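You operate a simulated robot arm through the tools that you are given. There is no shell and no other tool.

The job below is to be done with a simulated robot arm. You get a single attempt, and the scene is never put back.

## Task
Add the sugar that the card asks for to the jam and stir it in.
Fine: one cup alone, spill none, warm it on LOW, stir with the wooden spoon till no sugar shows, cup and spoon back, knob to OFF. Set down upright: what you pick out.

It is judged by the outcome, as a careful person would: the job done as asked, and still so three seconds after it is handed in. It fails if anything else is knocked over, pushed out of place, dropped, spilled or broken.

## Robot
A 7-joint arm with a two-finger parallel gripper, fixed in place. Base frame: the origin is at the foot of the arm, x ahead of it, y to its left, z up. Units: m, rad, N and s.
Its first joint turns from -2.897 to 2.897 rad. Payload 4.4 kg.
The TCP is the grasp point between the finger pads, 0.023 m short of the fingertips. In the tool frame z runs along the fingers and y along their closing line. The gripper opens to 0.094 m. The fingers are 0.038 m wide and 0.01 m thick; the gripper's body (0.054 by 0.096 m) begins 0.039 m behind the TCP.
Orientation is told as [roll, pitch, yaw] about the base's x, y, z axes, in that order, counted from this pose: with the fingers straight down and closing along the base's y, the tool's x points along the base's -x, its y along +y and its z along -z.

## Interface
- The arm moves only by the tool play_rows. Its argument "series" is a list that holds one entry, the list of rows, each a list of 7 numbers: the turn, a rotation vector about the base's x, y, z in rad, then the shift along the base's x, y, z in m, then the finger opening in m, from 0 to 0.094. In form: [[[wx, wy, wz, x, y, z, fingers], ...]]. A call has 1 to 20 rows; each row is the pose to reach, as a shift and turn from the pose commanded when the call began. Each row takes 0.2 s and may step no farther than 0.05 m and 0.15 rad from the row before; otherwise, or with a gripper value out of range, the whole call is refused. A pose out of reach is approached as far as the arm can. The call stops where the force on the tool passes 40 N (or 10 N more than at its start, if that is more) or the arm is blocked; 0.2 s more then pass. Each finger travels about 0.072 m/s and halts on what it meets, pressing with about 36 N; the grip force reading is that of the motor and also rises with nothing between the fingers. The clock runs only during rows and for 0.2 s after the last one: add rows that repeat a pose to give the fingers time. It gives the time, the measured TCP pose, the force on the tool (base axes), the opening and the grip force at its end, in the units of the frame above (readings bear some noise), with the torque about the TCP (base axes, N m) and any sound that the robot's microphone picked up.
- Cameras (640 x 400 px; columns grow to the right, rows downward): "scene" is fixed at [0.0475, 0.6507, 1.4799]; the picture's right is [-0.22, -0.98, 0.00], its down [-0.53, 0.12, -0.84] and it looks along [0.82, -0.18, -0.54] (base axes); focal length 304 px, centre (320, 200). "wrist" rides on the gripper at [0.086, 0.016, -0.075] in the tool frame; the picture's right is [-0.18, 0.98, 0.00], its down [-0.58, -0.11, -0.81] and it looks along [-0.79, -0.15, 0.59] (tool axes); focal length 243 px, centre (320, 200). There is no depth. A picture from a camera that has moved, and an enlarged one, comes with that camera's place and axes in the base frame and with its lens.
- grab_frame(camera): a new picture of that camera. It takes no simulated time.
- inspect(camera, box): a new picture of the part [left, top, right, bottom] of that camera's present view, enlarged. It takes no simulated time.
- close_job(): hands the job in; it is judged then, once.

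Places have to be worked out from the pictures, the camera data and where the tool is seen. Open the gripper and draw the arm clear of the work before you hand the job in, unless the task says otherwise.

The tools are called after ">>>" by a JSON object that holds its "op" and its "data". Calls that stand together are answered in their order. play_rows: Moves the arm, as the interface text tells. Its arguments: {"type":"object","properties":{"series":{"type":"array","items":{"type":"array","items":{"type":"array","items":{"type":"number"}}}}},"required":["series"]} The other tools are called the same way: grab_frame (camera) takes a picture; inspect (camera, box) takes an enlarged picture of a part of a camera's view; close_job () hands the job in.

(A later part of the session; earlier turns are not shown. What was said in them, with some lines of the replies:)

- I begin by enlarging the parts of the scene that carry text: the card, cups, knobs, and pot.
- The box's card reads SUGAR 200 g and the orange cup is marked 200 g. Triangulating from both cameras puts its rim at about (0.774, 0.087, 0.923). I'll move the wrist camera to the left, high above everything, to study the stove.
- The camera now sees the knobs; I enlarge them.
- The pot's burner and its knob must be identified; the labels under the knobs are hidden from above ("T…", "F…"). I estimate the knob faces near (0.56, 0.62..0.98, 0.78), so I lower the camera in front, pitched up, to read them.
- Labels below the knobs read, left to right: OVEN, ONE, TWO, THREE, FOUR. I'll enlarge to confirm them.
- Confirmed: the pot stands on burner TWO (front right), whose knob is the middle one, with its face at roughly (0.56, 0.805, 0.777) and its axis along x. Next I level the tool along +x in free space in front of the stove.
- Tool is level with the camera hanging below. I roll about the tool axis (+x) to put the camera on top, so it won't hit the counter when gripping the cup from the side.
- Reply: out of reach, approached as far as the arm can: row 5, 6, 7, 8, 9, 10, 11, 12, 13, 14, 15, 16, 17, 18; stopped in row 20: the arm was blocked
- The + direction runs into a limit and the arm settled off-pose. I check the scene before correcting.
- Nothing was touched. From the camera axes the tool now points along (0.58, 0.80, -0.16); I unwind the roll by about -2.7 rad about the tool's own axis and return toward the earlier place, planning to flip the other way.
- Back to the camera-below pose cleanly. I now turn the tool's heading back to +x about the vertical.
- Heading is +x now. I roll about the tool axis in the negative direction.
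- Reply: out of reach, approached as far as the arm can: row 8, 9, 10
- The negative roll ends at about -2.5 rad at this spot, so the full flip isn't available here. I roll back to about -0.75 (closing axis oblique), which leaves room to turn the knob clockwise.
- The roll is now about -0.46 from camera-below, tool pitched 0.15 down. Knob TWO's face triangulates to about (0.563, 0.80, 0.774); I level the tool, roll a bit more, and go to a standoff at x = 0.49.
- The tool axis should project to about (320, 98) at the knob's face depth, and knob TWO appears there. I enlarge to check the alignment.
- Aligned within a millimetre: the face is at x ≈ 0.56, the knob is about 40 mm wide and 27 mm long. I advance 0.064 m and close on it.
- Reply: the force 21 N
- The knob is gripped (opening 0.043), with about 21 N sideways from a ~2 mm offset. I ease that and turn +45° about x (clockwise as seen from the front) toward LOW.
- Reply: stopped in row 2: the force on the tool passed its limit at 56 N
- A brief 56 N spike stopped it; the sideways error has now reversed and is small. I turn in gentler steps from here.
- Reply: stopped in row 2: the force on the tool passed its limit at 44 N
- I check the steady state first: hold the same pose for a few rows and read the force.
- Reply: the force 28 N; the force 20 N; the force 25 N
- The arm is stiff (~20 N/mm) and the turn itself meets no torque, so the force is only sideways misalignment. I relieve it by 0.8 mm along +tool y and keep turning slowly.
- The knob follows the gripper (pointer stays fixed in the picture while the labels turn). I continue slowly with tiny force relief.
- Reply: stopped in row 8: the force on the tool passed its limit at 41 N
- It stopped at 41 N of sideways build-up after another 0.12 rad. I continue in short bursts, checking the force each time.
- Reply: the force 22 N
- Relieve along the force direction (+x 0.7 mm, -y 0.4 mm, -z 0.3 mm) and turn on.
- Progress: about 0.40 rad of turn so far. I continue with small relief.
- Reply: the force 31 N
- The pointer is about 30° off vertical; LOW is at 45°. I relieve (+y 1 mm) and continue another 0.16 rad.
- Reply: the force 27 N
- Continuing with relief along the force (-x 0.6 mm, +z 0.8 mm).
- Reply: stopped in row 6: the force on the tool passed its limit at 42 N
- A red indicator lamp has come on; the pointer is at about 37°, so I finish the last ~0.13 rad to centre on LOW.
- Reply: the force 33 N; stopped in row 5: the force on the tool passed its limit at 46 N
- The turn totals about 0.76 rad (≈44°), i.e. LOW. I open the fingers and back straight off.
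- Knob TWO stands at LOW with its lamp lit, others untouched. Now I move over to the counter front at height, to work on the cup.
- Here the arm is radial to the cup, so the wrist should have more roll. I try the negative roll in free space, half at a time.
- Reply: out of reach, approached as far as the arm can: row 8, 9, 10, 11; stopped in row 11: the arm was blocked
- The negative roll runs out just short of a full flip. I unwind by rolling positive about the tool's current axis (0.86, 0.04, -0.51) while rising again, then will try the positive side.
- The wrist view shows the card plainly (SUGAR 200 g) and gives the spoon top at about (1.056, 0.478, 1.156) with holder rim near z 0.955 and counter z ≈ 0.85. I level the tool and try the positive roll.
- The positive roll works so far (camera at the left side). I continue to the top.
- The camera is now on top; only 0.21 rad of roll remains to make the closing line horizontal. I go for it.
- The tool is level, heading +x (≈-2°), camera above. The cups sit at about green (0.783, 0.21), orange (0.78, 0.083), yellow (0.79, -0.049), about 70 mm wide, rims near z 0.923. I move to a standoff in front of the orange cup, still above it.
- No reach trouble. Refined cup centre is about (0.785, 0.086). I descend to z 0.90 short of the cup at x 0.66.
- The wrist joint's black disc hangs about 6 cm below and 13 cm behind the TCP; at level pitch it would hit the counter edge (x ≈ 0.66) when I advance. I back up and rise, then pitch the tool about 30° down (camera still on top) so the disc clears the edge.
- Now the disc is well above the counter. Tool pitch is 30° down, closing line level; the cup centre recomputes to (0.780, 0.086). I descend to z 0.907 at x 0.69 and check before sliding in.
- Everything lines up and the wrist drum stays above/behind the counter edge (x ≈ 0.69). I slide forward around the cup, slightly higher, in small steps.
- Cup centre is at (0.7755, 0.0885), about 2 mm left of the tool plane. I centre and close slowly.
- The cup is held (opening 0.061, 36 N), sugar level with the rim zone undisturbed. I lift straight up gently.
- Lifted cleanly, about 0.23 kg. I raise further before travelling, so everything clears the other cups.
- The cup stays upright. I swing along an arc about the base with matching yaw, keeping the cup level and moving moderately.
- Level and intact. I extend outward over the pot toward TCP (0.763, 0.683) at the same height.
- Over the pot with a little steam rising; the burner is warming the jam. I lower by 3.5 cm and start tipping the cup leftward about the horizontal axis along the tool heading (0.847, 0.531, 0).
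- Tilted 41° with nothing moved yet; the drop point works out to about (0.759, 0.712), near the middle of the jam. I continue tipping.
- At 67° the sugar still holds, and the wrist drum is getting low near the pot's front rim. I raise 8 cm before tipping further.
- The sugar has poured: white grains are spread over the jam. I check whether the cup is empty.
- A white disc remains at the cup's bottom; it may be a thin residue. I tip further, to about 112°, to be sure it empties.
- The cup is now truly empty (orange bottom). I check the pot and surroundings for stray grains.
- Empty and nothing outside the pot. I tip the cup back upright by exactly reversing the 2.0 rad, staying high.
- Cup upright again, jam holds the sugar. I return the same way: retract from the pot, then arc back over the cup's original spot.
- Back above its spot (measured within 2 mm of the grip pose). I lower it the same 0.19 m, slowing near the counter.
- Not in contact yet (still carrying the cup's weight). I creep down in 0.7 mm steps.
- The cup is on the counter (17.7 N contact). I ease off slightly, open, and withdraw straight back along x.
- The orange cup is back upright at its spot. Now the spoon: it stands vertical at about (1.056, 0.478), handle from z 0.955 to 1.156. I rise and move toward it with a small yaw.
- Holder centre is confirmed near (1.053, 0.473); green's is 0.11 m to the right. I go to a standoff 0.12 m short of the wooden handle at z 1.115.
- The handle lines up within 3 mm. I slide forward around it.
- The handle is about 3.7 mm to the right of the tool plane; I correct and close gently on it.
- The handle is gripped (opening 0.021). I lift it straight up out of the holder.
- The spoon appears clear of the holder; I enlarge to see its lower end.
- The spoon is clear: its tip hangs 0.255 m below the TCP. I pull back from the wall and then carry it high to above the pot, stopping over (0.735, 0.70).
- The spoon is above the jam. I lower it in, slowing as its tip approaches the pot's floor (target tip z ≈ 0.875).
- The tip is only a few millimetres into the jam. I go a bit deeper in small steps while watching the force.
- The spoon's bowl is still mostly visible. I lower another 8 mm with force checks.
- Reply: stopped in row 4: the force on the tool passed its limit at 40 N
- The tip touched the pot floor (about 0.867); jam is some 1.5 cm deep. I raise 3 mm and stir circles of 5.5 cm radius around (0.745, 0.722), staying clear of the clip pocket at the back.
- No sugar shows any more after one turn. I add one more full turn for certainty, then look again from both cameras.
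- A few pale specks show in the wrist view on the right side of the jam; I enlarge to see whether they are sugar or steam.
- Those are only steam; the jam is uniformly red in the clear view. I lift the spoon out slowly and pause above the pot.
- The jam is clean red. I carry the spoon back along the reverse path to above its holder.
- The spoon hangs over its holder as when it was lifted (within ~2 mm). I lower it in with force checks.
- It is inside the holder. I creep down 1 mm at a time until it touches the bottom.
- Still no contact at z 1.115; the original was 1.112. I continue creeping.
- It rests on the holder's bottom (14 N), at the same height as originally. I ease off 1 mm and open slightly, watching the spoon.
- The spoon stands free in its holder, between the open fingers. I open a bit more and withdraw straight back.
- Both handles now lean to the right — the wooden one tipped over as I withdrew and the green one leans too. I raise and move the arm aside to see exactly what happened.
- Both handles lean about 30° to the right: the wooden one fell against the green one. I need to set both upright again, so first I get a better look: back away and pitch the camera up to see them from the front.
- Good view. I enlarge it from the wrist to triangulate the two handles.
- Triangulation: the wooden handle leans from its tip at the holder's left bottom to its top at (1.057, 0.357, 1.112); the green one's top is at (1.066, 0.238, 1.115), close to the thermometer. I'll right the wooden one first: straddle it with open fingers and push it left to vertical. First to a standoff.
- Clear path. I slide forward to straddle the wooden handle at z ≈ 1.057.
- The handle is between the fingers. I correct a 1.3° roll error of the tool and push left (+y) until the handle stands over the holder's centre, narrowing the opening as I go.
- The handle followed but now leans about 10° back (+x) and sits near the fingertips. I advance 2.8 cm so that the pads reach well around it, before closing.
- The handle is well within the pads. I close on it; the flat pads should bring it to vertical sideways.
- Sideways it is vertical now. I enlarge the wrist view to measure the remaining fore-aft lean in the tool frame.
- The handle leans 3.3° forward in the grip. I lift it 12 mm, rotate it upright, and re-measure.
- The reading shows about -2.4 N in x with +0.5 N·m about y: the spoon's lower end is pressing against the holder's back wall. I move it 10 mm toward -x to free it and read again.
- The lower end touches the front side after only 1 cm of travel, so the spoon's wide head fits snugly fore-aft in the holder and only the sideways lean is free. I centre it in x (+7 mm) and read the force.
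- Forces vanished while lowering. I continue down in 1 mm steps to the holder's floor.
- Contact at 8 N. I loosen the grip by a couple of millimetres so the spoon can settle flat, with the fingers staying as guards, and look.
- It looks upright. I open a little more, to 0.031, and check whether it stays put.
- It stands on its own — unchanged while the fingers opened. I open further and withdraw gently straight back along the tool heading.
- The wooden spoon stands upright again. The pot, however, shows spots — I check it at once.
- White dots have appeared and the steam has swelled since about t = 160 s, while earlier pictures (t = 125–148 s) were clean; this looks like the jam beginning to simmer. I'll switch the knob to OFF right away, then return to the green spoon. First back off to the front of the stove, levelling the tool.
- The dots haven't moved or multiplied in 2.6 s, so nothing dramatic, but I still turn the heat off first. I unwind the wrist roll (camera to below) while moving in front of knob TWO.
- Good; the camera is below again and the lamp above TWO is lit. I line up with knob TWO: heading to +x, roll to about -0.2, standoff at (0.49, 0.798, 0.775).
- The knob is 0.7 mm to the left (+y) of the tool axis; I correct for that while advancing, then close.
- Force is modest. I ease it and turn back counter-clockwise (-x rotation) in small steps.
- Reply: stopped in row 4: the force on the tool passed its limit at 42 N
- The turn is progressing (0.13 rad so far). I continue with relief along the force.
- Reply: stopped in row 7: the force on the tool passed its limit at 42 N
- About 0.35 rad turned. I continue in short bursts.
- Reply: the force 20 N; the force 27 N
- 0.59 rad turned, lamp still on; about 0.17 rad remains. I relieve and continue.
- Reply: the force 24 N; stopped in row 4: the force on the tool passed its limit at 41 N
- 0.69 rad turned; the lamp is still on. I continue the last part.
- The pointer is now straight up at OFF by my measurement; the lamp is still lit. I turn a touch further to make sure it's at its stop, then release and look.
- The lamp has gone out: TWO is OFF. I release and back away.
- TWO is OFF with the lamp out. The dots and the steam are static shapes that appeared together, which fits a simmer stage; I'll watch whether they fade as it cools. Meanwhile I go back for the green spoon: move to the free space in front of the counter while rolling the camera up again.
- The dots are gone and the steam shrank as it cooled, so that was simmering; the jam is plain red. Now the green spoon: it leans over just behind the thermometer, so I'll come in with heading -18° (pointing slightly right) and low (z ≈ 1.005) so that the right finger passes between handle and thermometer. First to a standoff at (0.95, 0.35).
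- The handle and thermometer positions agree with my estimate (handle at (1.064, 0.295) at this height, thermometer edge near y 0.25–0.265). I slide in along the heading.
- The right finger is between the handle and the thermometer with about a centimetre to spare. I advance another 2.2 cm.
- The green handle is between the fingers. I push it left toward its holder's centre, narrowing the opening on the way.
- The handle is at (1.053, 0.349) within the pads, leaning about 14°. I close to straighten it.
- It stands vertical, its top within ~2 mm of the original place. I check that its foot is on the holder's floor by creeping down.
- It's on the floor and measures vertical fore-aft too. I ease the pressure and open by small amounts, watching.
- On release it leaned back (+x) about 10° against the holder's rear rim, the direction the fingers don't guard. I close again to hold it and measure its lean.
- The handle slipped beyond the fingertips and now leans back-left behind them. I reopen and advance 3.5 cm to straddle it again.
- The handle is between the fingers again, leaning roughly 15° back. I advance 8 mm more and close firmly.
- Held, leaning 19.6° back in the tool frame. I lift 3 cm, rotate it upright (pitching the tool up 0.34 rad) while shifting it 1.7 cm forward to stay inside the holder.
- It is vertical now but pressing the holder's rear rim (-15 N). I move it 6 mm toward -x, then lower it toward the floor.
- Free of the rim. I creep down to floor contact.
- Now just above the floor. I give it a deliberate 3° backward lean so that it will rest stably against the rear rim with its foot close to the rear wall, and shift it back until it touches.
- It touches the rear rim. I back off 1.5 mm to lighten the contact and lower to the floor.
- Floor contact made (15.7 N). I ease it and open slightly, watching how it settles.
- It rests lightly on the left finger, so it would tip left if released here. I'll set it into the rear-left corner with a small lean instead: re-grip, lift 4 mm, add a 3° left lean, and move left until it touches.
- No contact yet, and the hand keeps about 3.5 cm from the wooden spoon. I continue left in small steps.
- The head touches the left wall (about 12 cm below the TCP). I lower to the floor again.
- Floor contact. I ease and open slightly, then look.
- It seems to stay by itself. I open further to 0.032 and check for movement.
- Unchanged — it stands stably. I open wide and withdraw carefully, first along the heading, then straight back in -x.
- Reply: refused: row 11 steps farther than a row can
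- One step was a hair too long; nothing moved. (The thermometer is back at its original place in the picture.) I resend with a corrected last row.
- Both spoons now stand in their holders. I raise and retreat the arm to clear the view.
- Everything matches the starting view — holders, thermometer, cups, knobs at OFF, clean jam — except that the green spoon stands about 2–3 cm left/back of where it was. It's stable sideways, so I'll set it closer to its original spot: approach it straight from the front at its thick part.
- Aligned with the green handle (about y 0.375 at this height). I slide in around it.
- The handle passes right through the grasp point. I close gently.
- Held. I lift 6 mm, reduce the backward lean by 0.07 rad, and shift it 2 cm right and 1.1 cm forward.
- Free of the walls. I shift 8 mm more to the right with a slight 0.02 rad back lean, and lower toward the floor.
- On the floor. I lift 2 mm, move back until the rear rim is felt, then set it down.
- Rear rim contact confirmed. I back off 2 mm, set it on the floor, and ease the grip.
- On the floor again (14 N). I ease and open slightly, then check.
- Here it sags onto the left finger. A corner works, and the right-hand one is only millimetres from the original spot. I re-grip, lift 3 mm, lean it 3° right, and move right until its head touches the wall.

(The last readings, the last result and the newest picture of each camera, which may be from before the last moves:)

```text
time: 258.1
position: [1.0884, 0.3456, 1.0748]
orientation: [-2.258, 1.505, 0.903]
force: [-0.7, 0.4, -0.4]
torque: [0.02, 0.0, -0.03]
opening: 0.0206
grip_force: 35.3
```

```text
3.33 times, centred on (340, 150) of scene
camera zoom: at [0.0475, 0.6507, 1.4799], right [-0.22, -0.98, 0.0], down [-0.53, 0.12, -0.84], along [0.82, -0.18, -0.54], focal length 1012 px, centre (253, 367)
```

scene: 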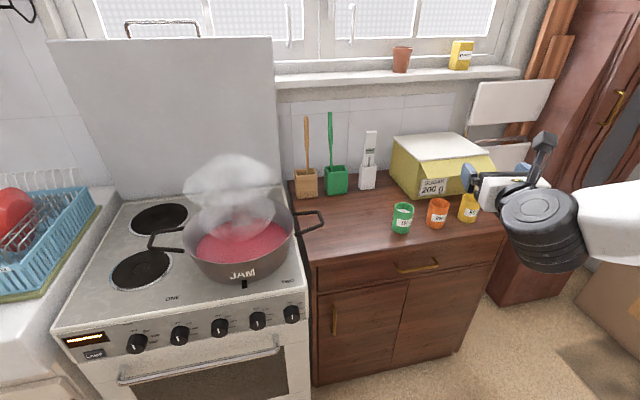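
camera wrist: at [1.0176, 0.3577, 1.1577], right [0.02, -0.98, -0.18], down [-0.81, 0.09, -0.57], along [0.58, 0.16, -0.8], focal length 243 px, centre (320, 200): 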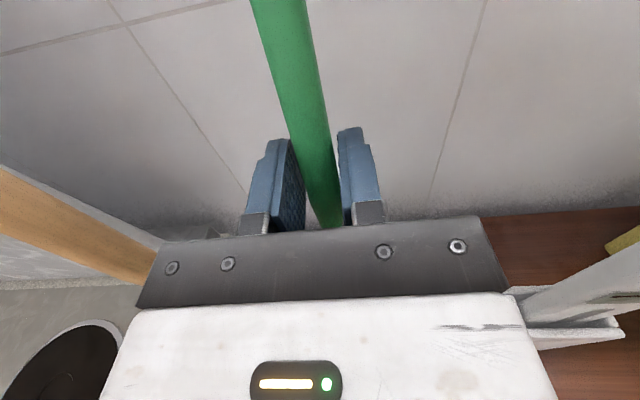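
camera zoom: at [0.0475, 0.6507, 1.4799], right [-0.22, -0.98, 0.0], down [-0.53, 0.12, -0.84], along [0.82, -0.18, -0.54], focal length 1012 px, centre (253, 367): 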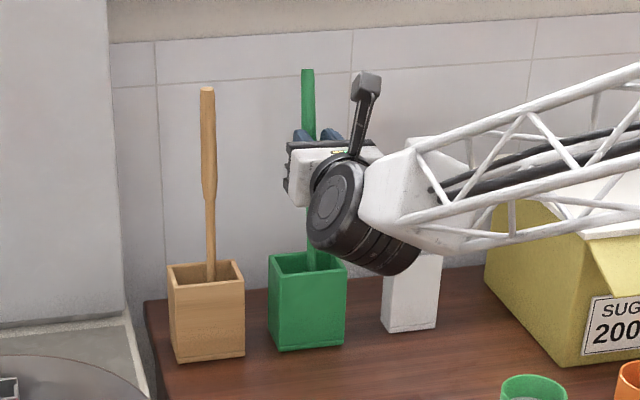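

In the scene view it still leans about 3.4° left within the grip, so I roll another 0.10 rad to the right while slightly lifted.

>>> {"op": "play_rows", "data": {"series": [[[0.035, 0, 0, 0, 0, 0.003, 0.005], [0.07, 0, 0, 0, 0, 0.004, 0.005], [0.105, 0, 0, 0, 0, 0.004, 0.005], [0.105, 0, 0, 0, 0, 0.004, 0.005]]]}}

>>> {"op": "inspect", "data": {"camera": "scene", "box": [270, 90, 410, 210]}}

```text
time: 259.1
position: [1.0867, 0.3436, 1.079]
orientation: [-1.846, 1.409, 1.312]
force: [0.8, -0.5, -0.3]
torque: [0.0, -0.01, -0.01]
opening: 0.0204
grip_force: 35.8
```

```text
3.33 times, centred on (340, 150) of scene
camera zoom: at [0.0475, 0.6507, 1.4799], right [-0.22, -0.98, 0.0], down [-0.53, 0.12, -0.84], along [0.82, -0.18, -0.54], focal length 1012 px, centre (253, 367)
```

zoom: 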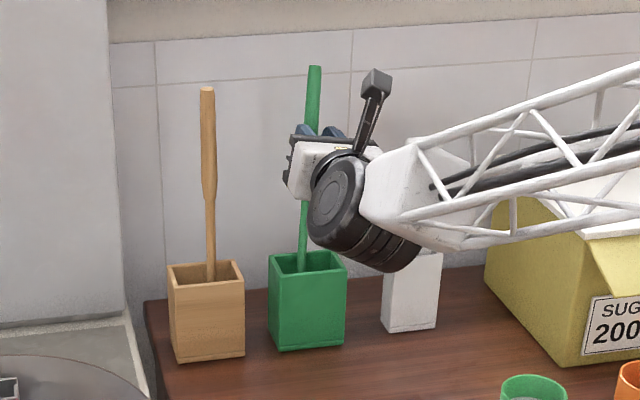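

Sideways it's now about 2° right of vertical, near its original position. I check the fore-aft lean from the wrist camera.

>>> {"op": "inspect", "data": {"camera": "wrist", "box": [160, 0, 400, 230]}}

>>> {"op": "grab_frame", "data": {"camera": "wrist"}}

```text
1.74 times, centred on (280, 115) of wrist
camera zoom: at [1.0113, 0.3124, 1.1567], right [0.03, -0.94, -0.34], down [-0.78, 0.19, -0.59], along [0.62, 0.28, -0.73], focal length 422 px, centre (390, 348)
```

zoom: 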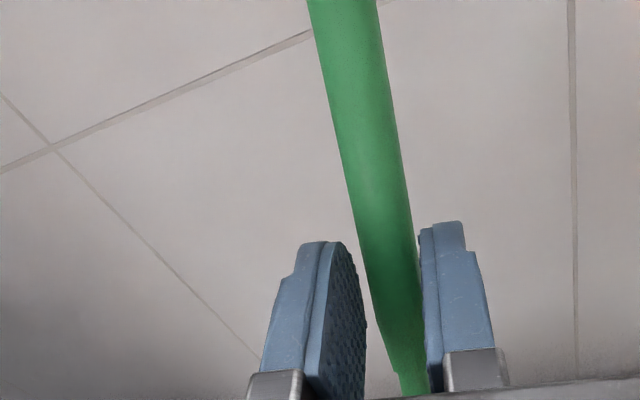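

```text
taken
camera wrist: at [1.0113, 0.3124, 1.1567], right [0.03, -0.94, -0.34], down [-0.78, 0.19, -0.59], along [0.62, 0.28, -0.73], focal length 243 px, centre (320, 200)
```

wrist: 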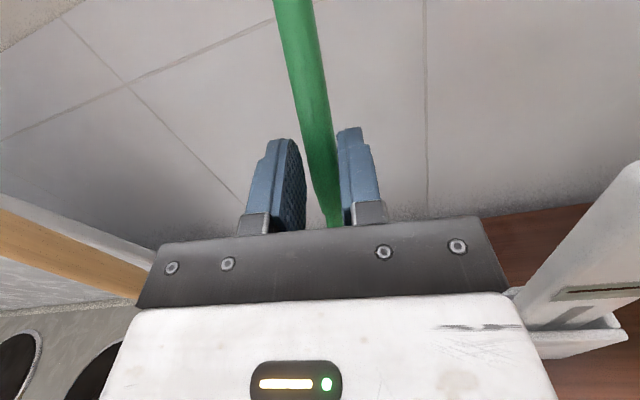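

The pads hold it at the taper between thick and thin parts, which explains the misalignment, but its attitude looks right. I lower it to the floor carefully.

>>> {"op": "play_rows", "data": {"series": [[[0, 0, 0, 0, 0, -0.003, 0.005], [0, 0, 0, 0, 0, -0.006, 0.005], [0, 0, 0, 0, 0, -0.006, 0.005]]]}}

>>> {"op": "play_rows", "data": {"series": [[[0, 0, 0, 0, 0, -0.001, 0.005], [0, 0, 0, 0, 0, -0.002, 0.005], [0, 0, 0, 0, 0, -0.002, 0.005]]]}}

>>> {"op": "inspect", "data": {"camera": "scene", "box": [270, 90, 410, 210]}}

```text
time: 259.9
position: [1.0889, 0.344, 1.0714]
orientation: [-1.845, 1.41, 1.313]
force: [0.2, -0.8, -0.9]
torque: [-0.05, -0.02, 0.03]
opening: 0.0206
grip_force: 36.0
```

```text
time: 260.7
position: [1.0869, 0.3441, 1.0703]
orientation: [-1.847, 1.408, 1.311]
force: [0.0, -0.2, 2.0]
torque: [-0.04, 0.04, 0.0]
opening: 0.0206
grip_force: 36.0
```

```text
3.33 times, centred on (340, 150) of scene
camera zoom: at [0.0475, 0.6507, 1.4799], right [-0.22, -0.98, 0.0], down [-0.53, 0.12, -0.84], along [0.82, -0.18, -0.54], focal length 1012 px, centre (253, 367)
```

zoom: 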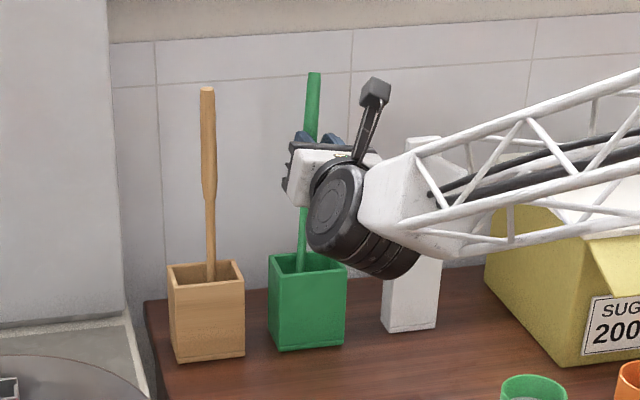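

It's on the floor, with its top within about 1 cm of the original image position. I open slightly and watch.

>>> {"op": "play_rows", "data": {"series": [[[0, 0, 0, 0, 0, 0, 0.012], [0, 0, 0, 0, 0, 0, 0.02], [0, 0, 0, 0, 0, 0, 0.023], [0, 0, 0, 0, 0, 0, 0.026], [0, 0, 0, 0, 0, 0, 0.03], [0, 0, 0, 0, 0, 0, 0.03], [0, 0, 0, 0, 0, 0, 0.03]]]}}

>>> {"op": "inspect", "data": {"camera": "scene", "box": [270, 90, 410, 210]}}

>>> {"op": "grab_frame", "data": {"camera": "wrist"}}

```text
time: 262.3
position: [1.0881, 0.3435, 1.0702]
orientation: [-1.847, 1.408, 1.312]
force: [0.3, -0.2, 0.7]
torque: [-0.02, 0.01, 0.04]
opening: 0.0301
grip_force: 0.1
```

```text
3.33 times, centred on (340, 150) of scene
camera zoom: at [0.0475, 0.6507, 1.4799], right [-0.22, -0.98, 0.0], down [-0.53, 0.12, -0.84], along [0.82, -0.18, -0.54], focal length 1012 px, centre (253, 367)
```

zoom: 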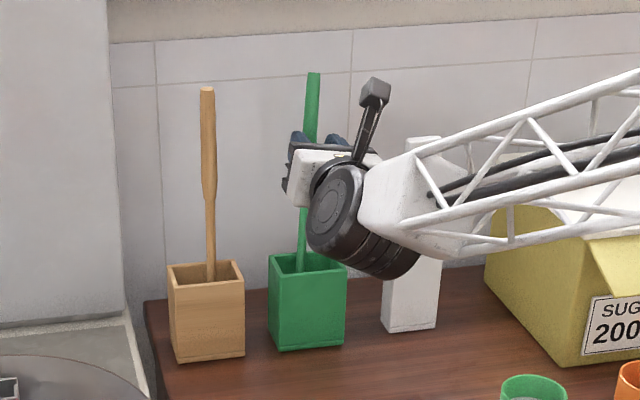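

```text
taken
camera wrist: at [1.0115, 0.3132, 1.1485], right [0.03, -0.94, -0.33], down [-0.78, 0.19, -0.59], along [0.62, 0.28, -0.73], focal length 243 px, centre (320, 200)
```

wrist: 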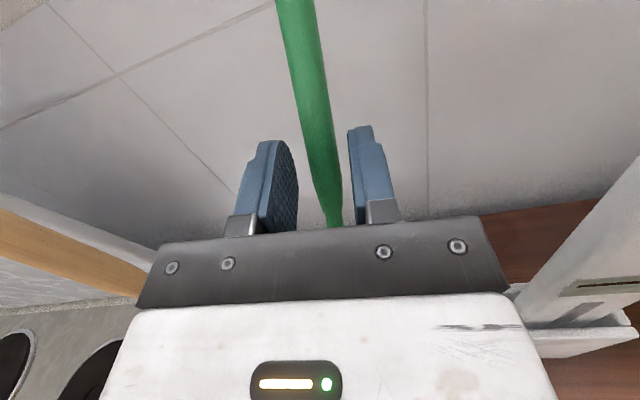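

It stays put with clearance on both sides. I open further and check again.

>>> {"op": "play_rows", "data": {"series": [[[0, 0, 0, 0, 0, 0, 0.036], [0, 0, 0, 0, 0, 0, 0.042], [0, 0, 0, 0, 0, 0, 0.048], [0, 0, 0, 0, 0, 0, 0.055], [0, 0, 0, 0, 0, 0, 0.06], [0, 0, 0, 0, 0, 0, 0.06]]]}}

>>> {"op": "inspect", "data": {"camera": "scene", "box": [270, 90, 410, 210]}}

>>> {"op": "grab_frame", "data": {"camera": "wrist"}}

```text
time: 263.7
position: [1.0877, 0.3448, 1.0696]
orientation: [-1.847, 1.409, 1.313]
force: [-0.2, -0.4, 0.5]
torque: [-0.02, -0.01, 0.01]
opening: 0.06
grip_force: 0.0
```

```text
3.33 times, centred on (340, 150) of scene
camera zoom: at [0.0475, 0.6507, 1.4799], right [-0.22, -0.98, 0.0], down [-0.53, 0.12, -0.84], along [0.82, -0.18, -0.54], focal length 1012 px, centre (253, 367)
```

zoom: 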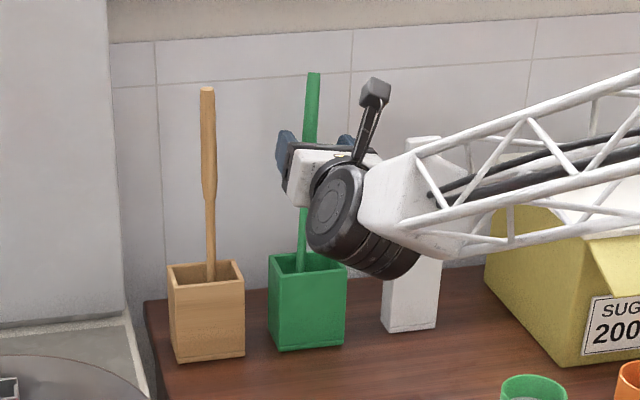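

```text
taken
camera wrist: at [1.0115, 0.3131, 1.1485], right [0.03, -0.94, -0.33], down [-0.78, 0.19, -0.59], along [0.62, 0.28, -0.73], focal length 243 px, centre (320, 200)
```

wrist: 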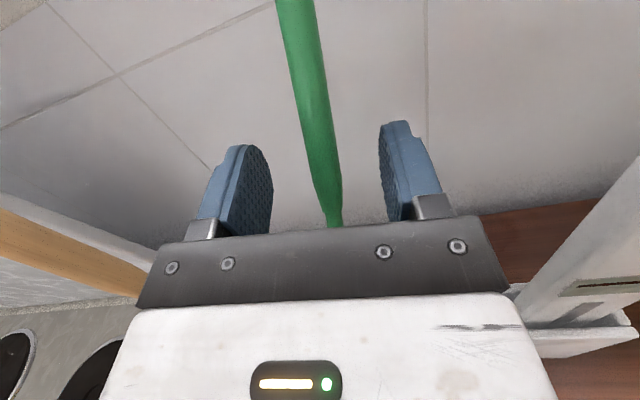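

Steady and clear. I withdraw straight back slowly, then rise and retreat to a clear pose.

>>> {"op": "play_rows", "data": {"series": [[[0, 0, 0, -0.008, 0, 0, 0.06], [0, 0, 0, -0.02, 0, 0, 0.06], [0, 0, 0, -0.036, 0, 0, 0.06], [0, 0, 0, -0.055, 0, 0, 0.06], [0, 0, 0, -0.08, 0, 0, 0.06], [0, 0, 0, -0.11, 0, 0, 0.06], [0, 0, 0, -0.145, 0.0, 0.01, 0.06], [0, 0, 0, -0.18, 0.0, 0.03, 0.06], [0, 0, 0, -0.215, -0.01, 0.055, 0.06], [0, 0, 0, -0.25, -0.025, 0.075, 0.06], [0, 0, 0, -0.29, -0.04, 0.09, 0.06], [0, 0, 0, -0.33, -0.055, 0.1, 0.06], [0, 0, 0, -0.37, -0.07, 0.11, 0.07], [0, 0, 0, -0.41, -0.085, 0.12, 0.08], [0, 0, 0, -0.45, -0.1, 0.13, 0.09], [0, 0, 0, -0.49, -0.115, 0.135, 0.094], [0, 0, 0, -0.53, -0.13, 0.135, 0.094], [0, 0, 0, -0.57, -0.14, 0.135, 0.094]]]}}

>>> {"op": "grab_frame", "data": {"camera": "scene"}}

>>> {"op": "inspect", "data": {"camera": "scene", "box": [280, 100, 400, 210]}}

>>> {"op": "inspect", "data": {"camera": "scene", "box": [140, 180, 340, 300]}}

>>> {"op": "inspect", "data": {"camera": "scene", "box": [380, 120, 520, 240]}}

>>> {"op": "inspect", "data": {"camera": "scene", "box": [60, 290, 310, 390]}}

```text
time: 267.5
position: [0.513, 0.2006, 1.2054]
orientation: [-1.847, 1.409, 1.311]
force: [0.4, 1.3, -0.7]
torque: [-0.01, -0.03, 0.02]
opening: 0.0939
grip_force: 0.0
```

```text
taken
```

scene: 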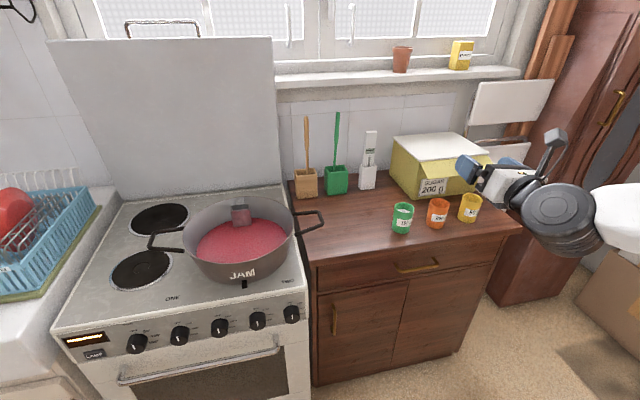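

```text
3.64 times, centred on (340, 155) of scene
camera zoom: at [0.0475, 0.6507, 1.4799], right [-0.22, -0.98, 0.0], down [-0.53, 0.12, -0.84], along [0.82, -0.18, -0.54], focal length 1104 px, centre (247, 364)
```

zoom: 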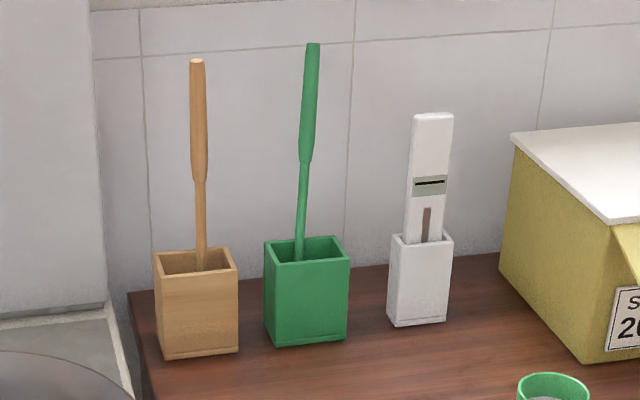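

```text
3.20 times, centred on (240, 240) of scene
camera zoom: at [0.0475, 0.6507, 1.4799], right [-0.22, -0.98, 0.0], down [-0.53, 0.12, -0.84], along [0.82, -0.18, -0.54], focal length 971 px, centre (576, 72)
```

zoom: 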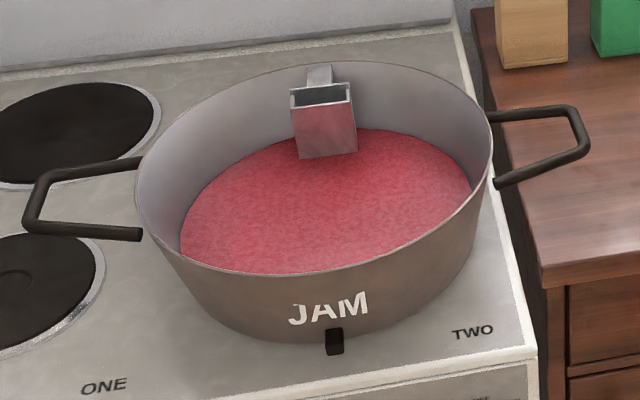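

```text
3.33 times, centred on (450, 180) of scene
camera zoom: at [0.0475, 0.6507, 1.4799], right [-0.22, -0.98, 0.0], down [-0.53, 0.12, -0.84], along [0.82, -0.18, -0.54], focal length 1012 px, centre (-113, 267)
```

zoom: 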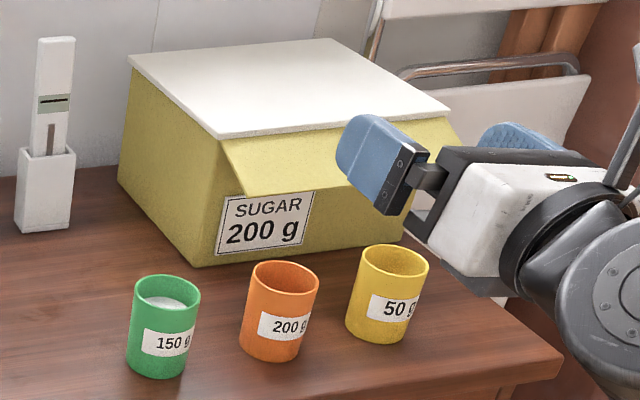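

```text
2.56 times, centred on (185, 340) of scene
camera zoom: at [0.0475, 0.6507, 1.4799], right [-0.22, -0.98, 0.0], down [-0.53, 0.12, -0.84], along [0.82, -0.18, -0.54], focal length 777 px, centre (666, -158)
```

zoom: 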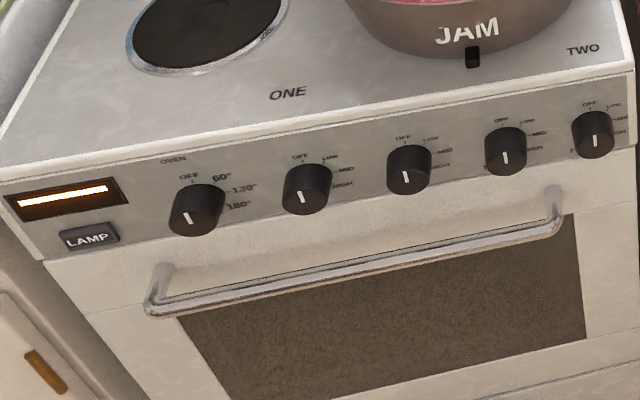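

The task state checks out:
- The jam is smooth with no sugar showing.
- Knob TWO is OFF with its lamp out.
- The orange cup is back upright and empty.
- The wooden spoon stands upright in its holder.
- The green spoon, thermometer, and other cups are essentially as at the start.

The gripper is open and clear, so I hand the job in.

>>> {"op": "close_job", "data": {}}

```text
The job is handed in.
```

The job is handed in: the 200 g of sugar the card asked for is stirred into the jam, and no sugar shows. Two things did not go cleanly, covered below.

- **Sugar:** I used only the orange 200 g cup, saw no spill, and set the empty cup back upright in its place.
- **Stirring:** I used the wooden spoon, and it is back in its holder, standing upright.
- **Heat:** Burner TWO was on LOW and is now OFF with its lamp out. I left it on long enough that the jam began to simmer. White dots appeared on the surface, but they vanished as it cooled, so I took them for bubbles, not sugar.
- **Green spoon:** When I first put the wooden spoon back, it tipped over and knocked the green spoon sideways in its own holder. The green spoon also nudged the thermometer. I stood both spoons up again. The wooden spoon and the thermometer look as they did at the start. The green spoon stands upright, but about 1 cm from its original spot and leaning slightly.

The other two cups, the pot and the remaining knobs look unmoved. The gripper is open and clear of the work.
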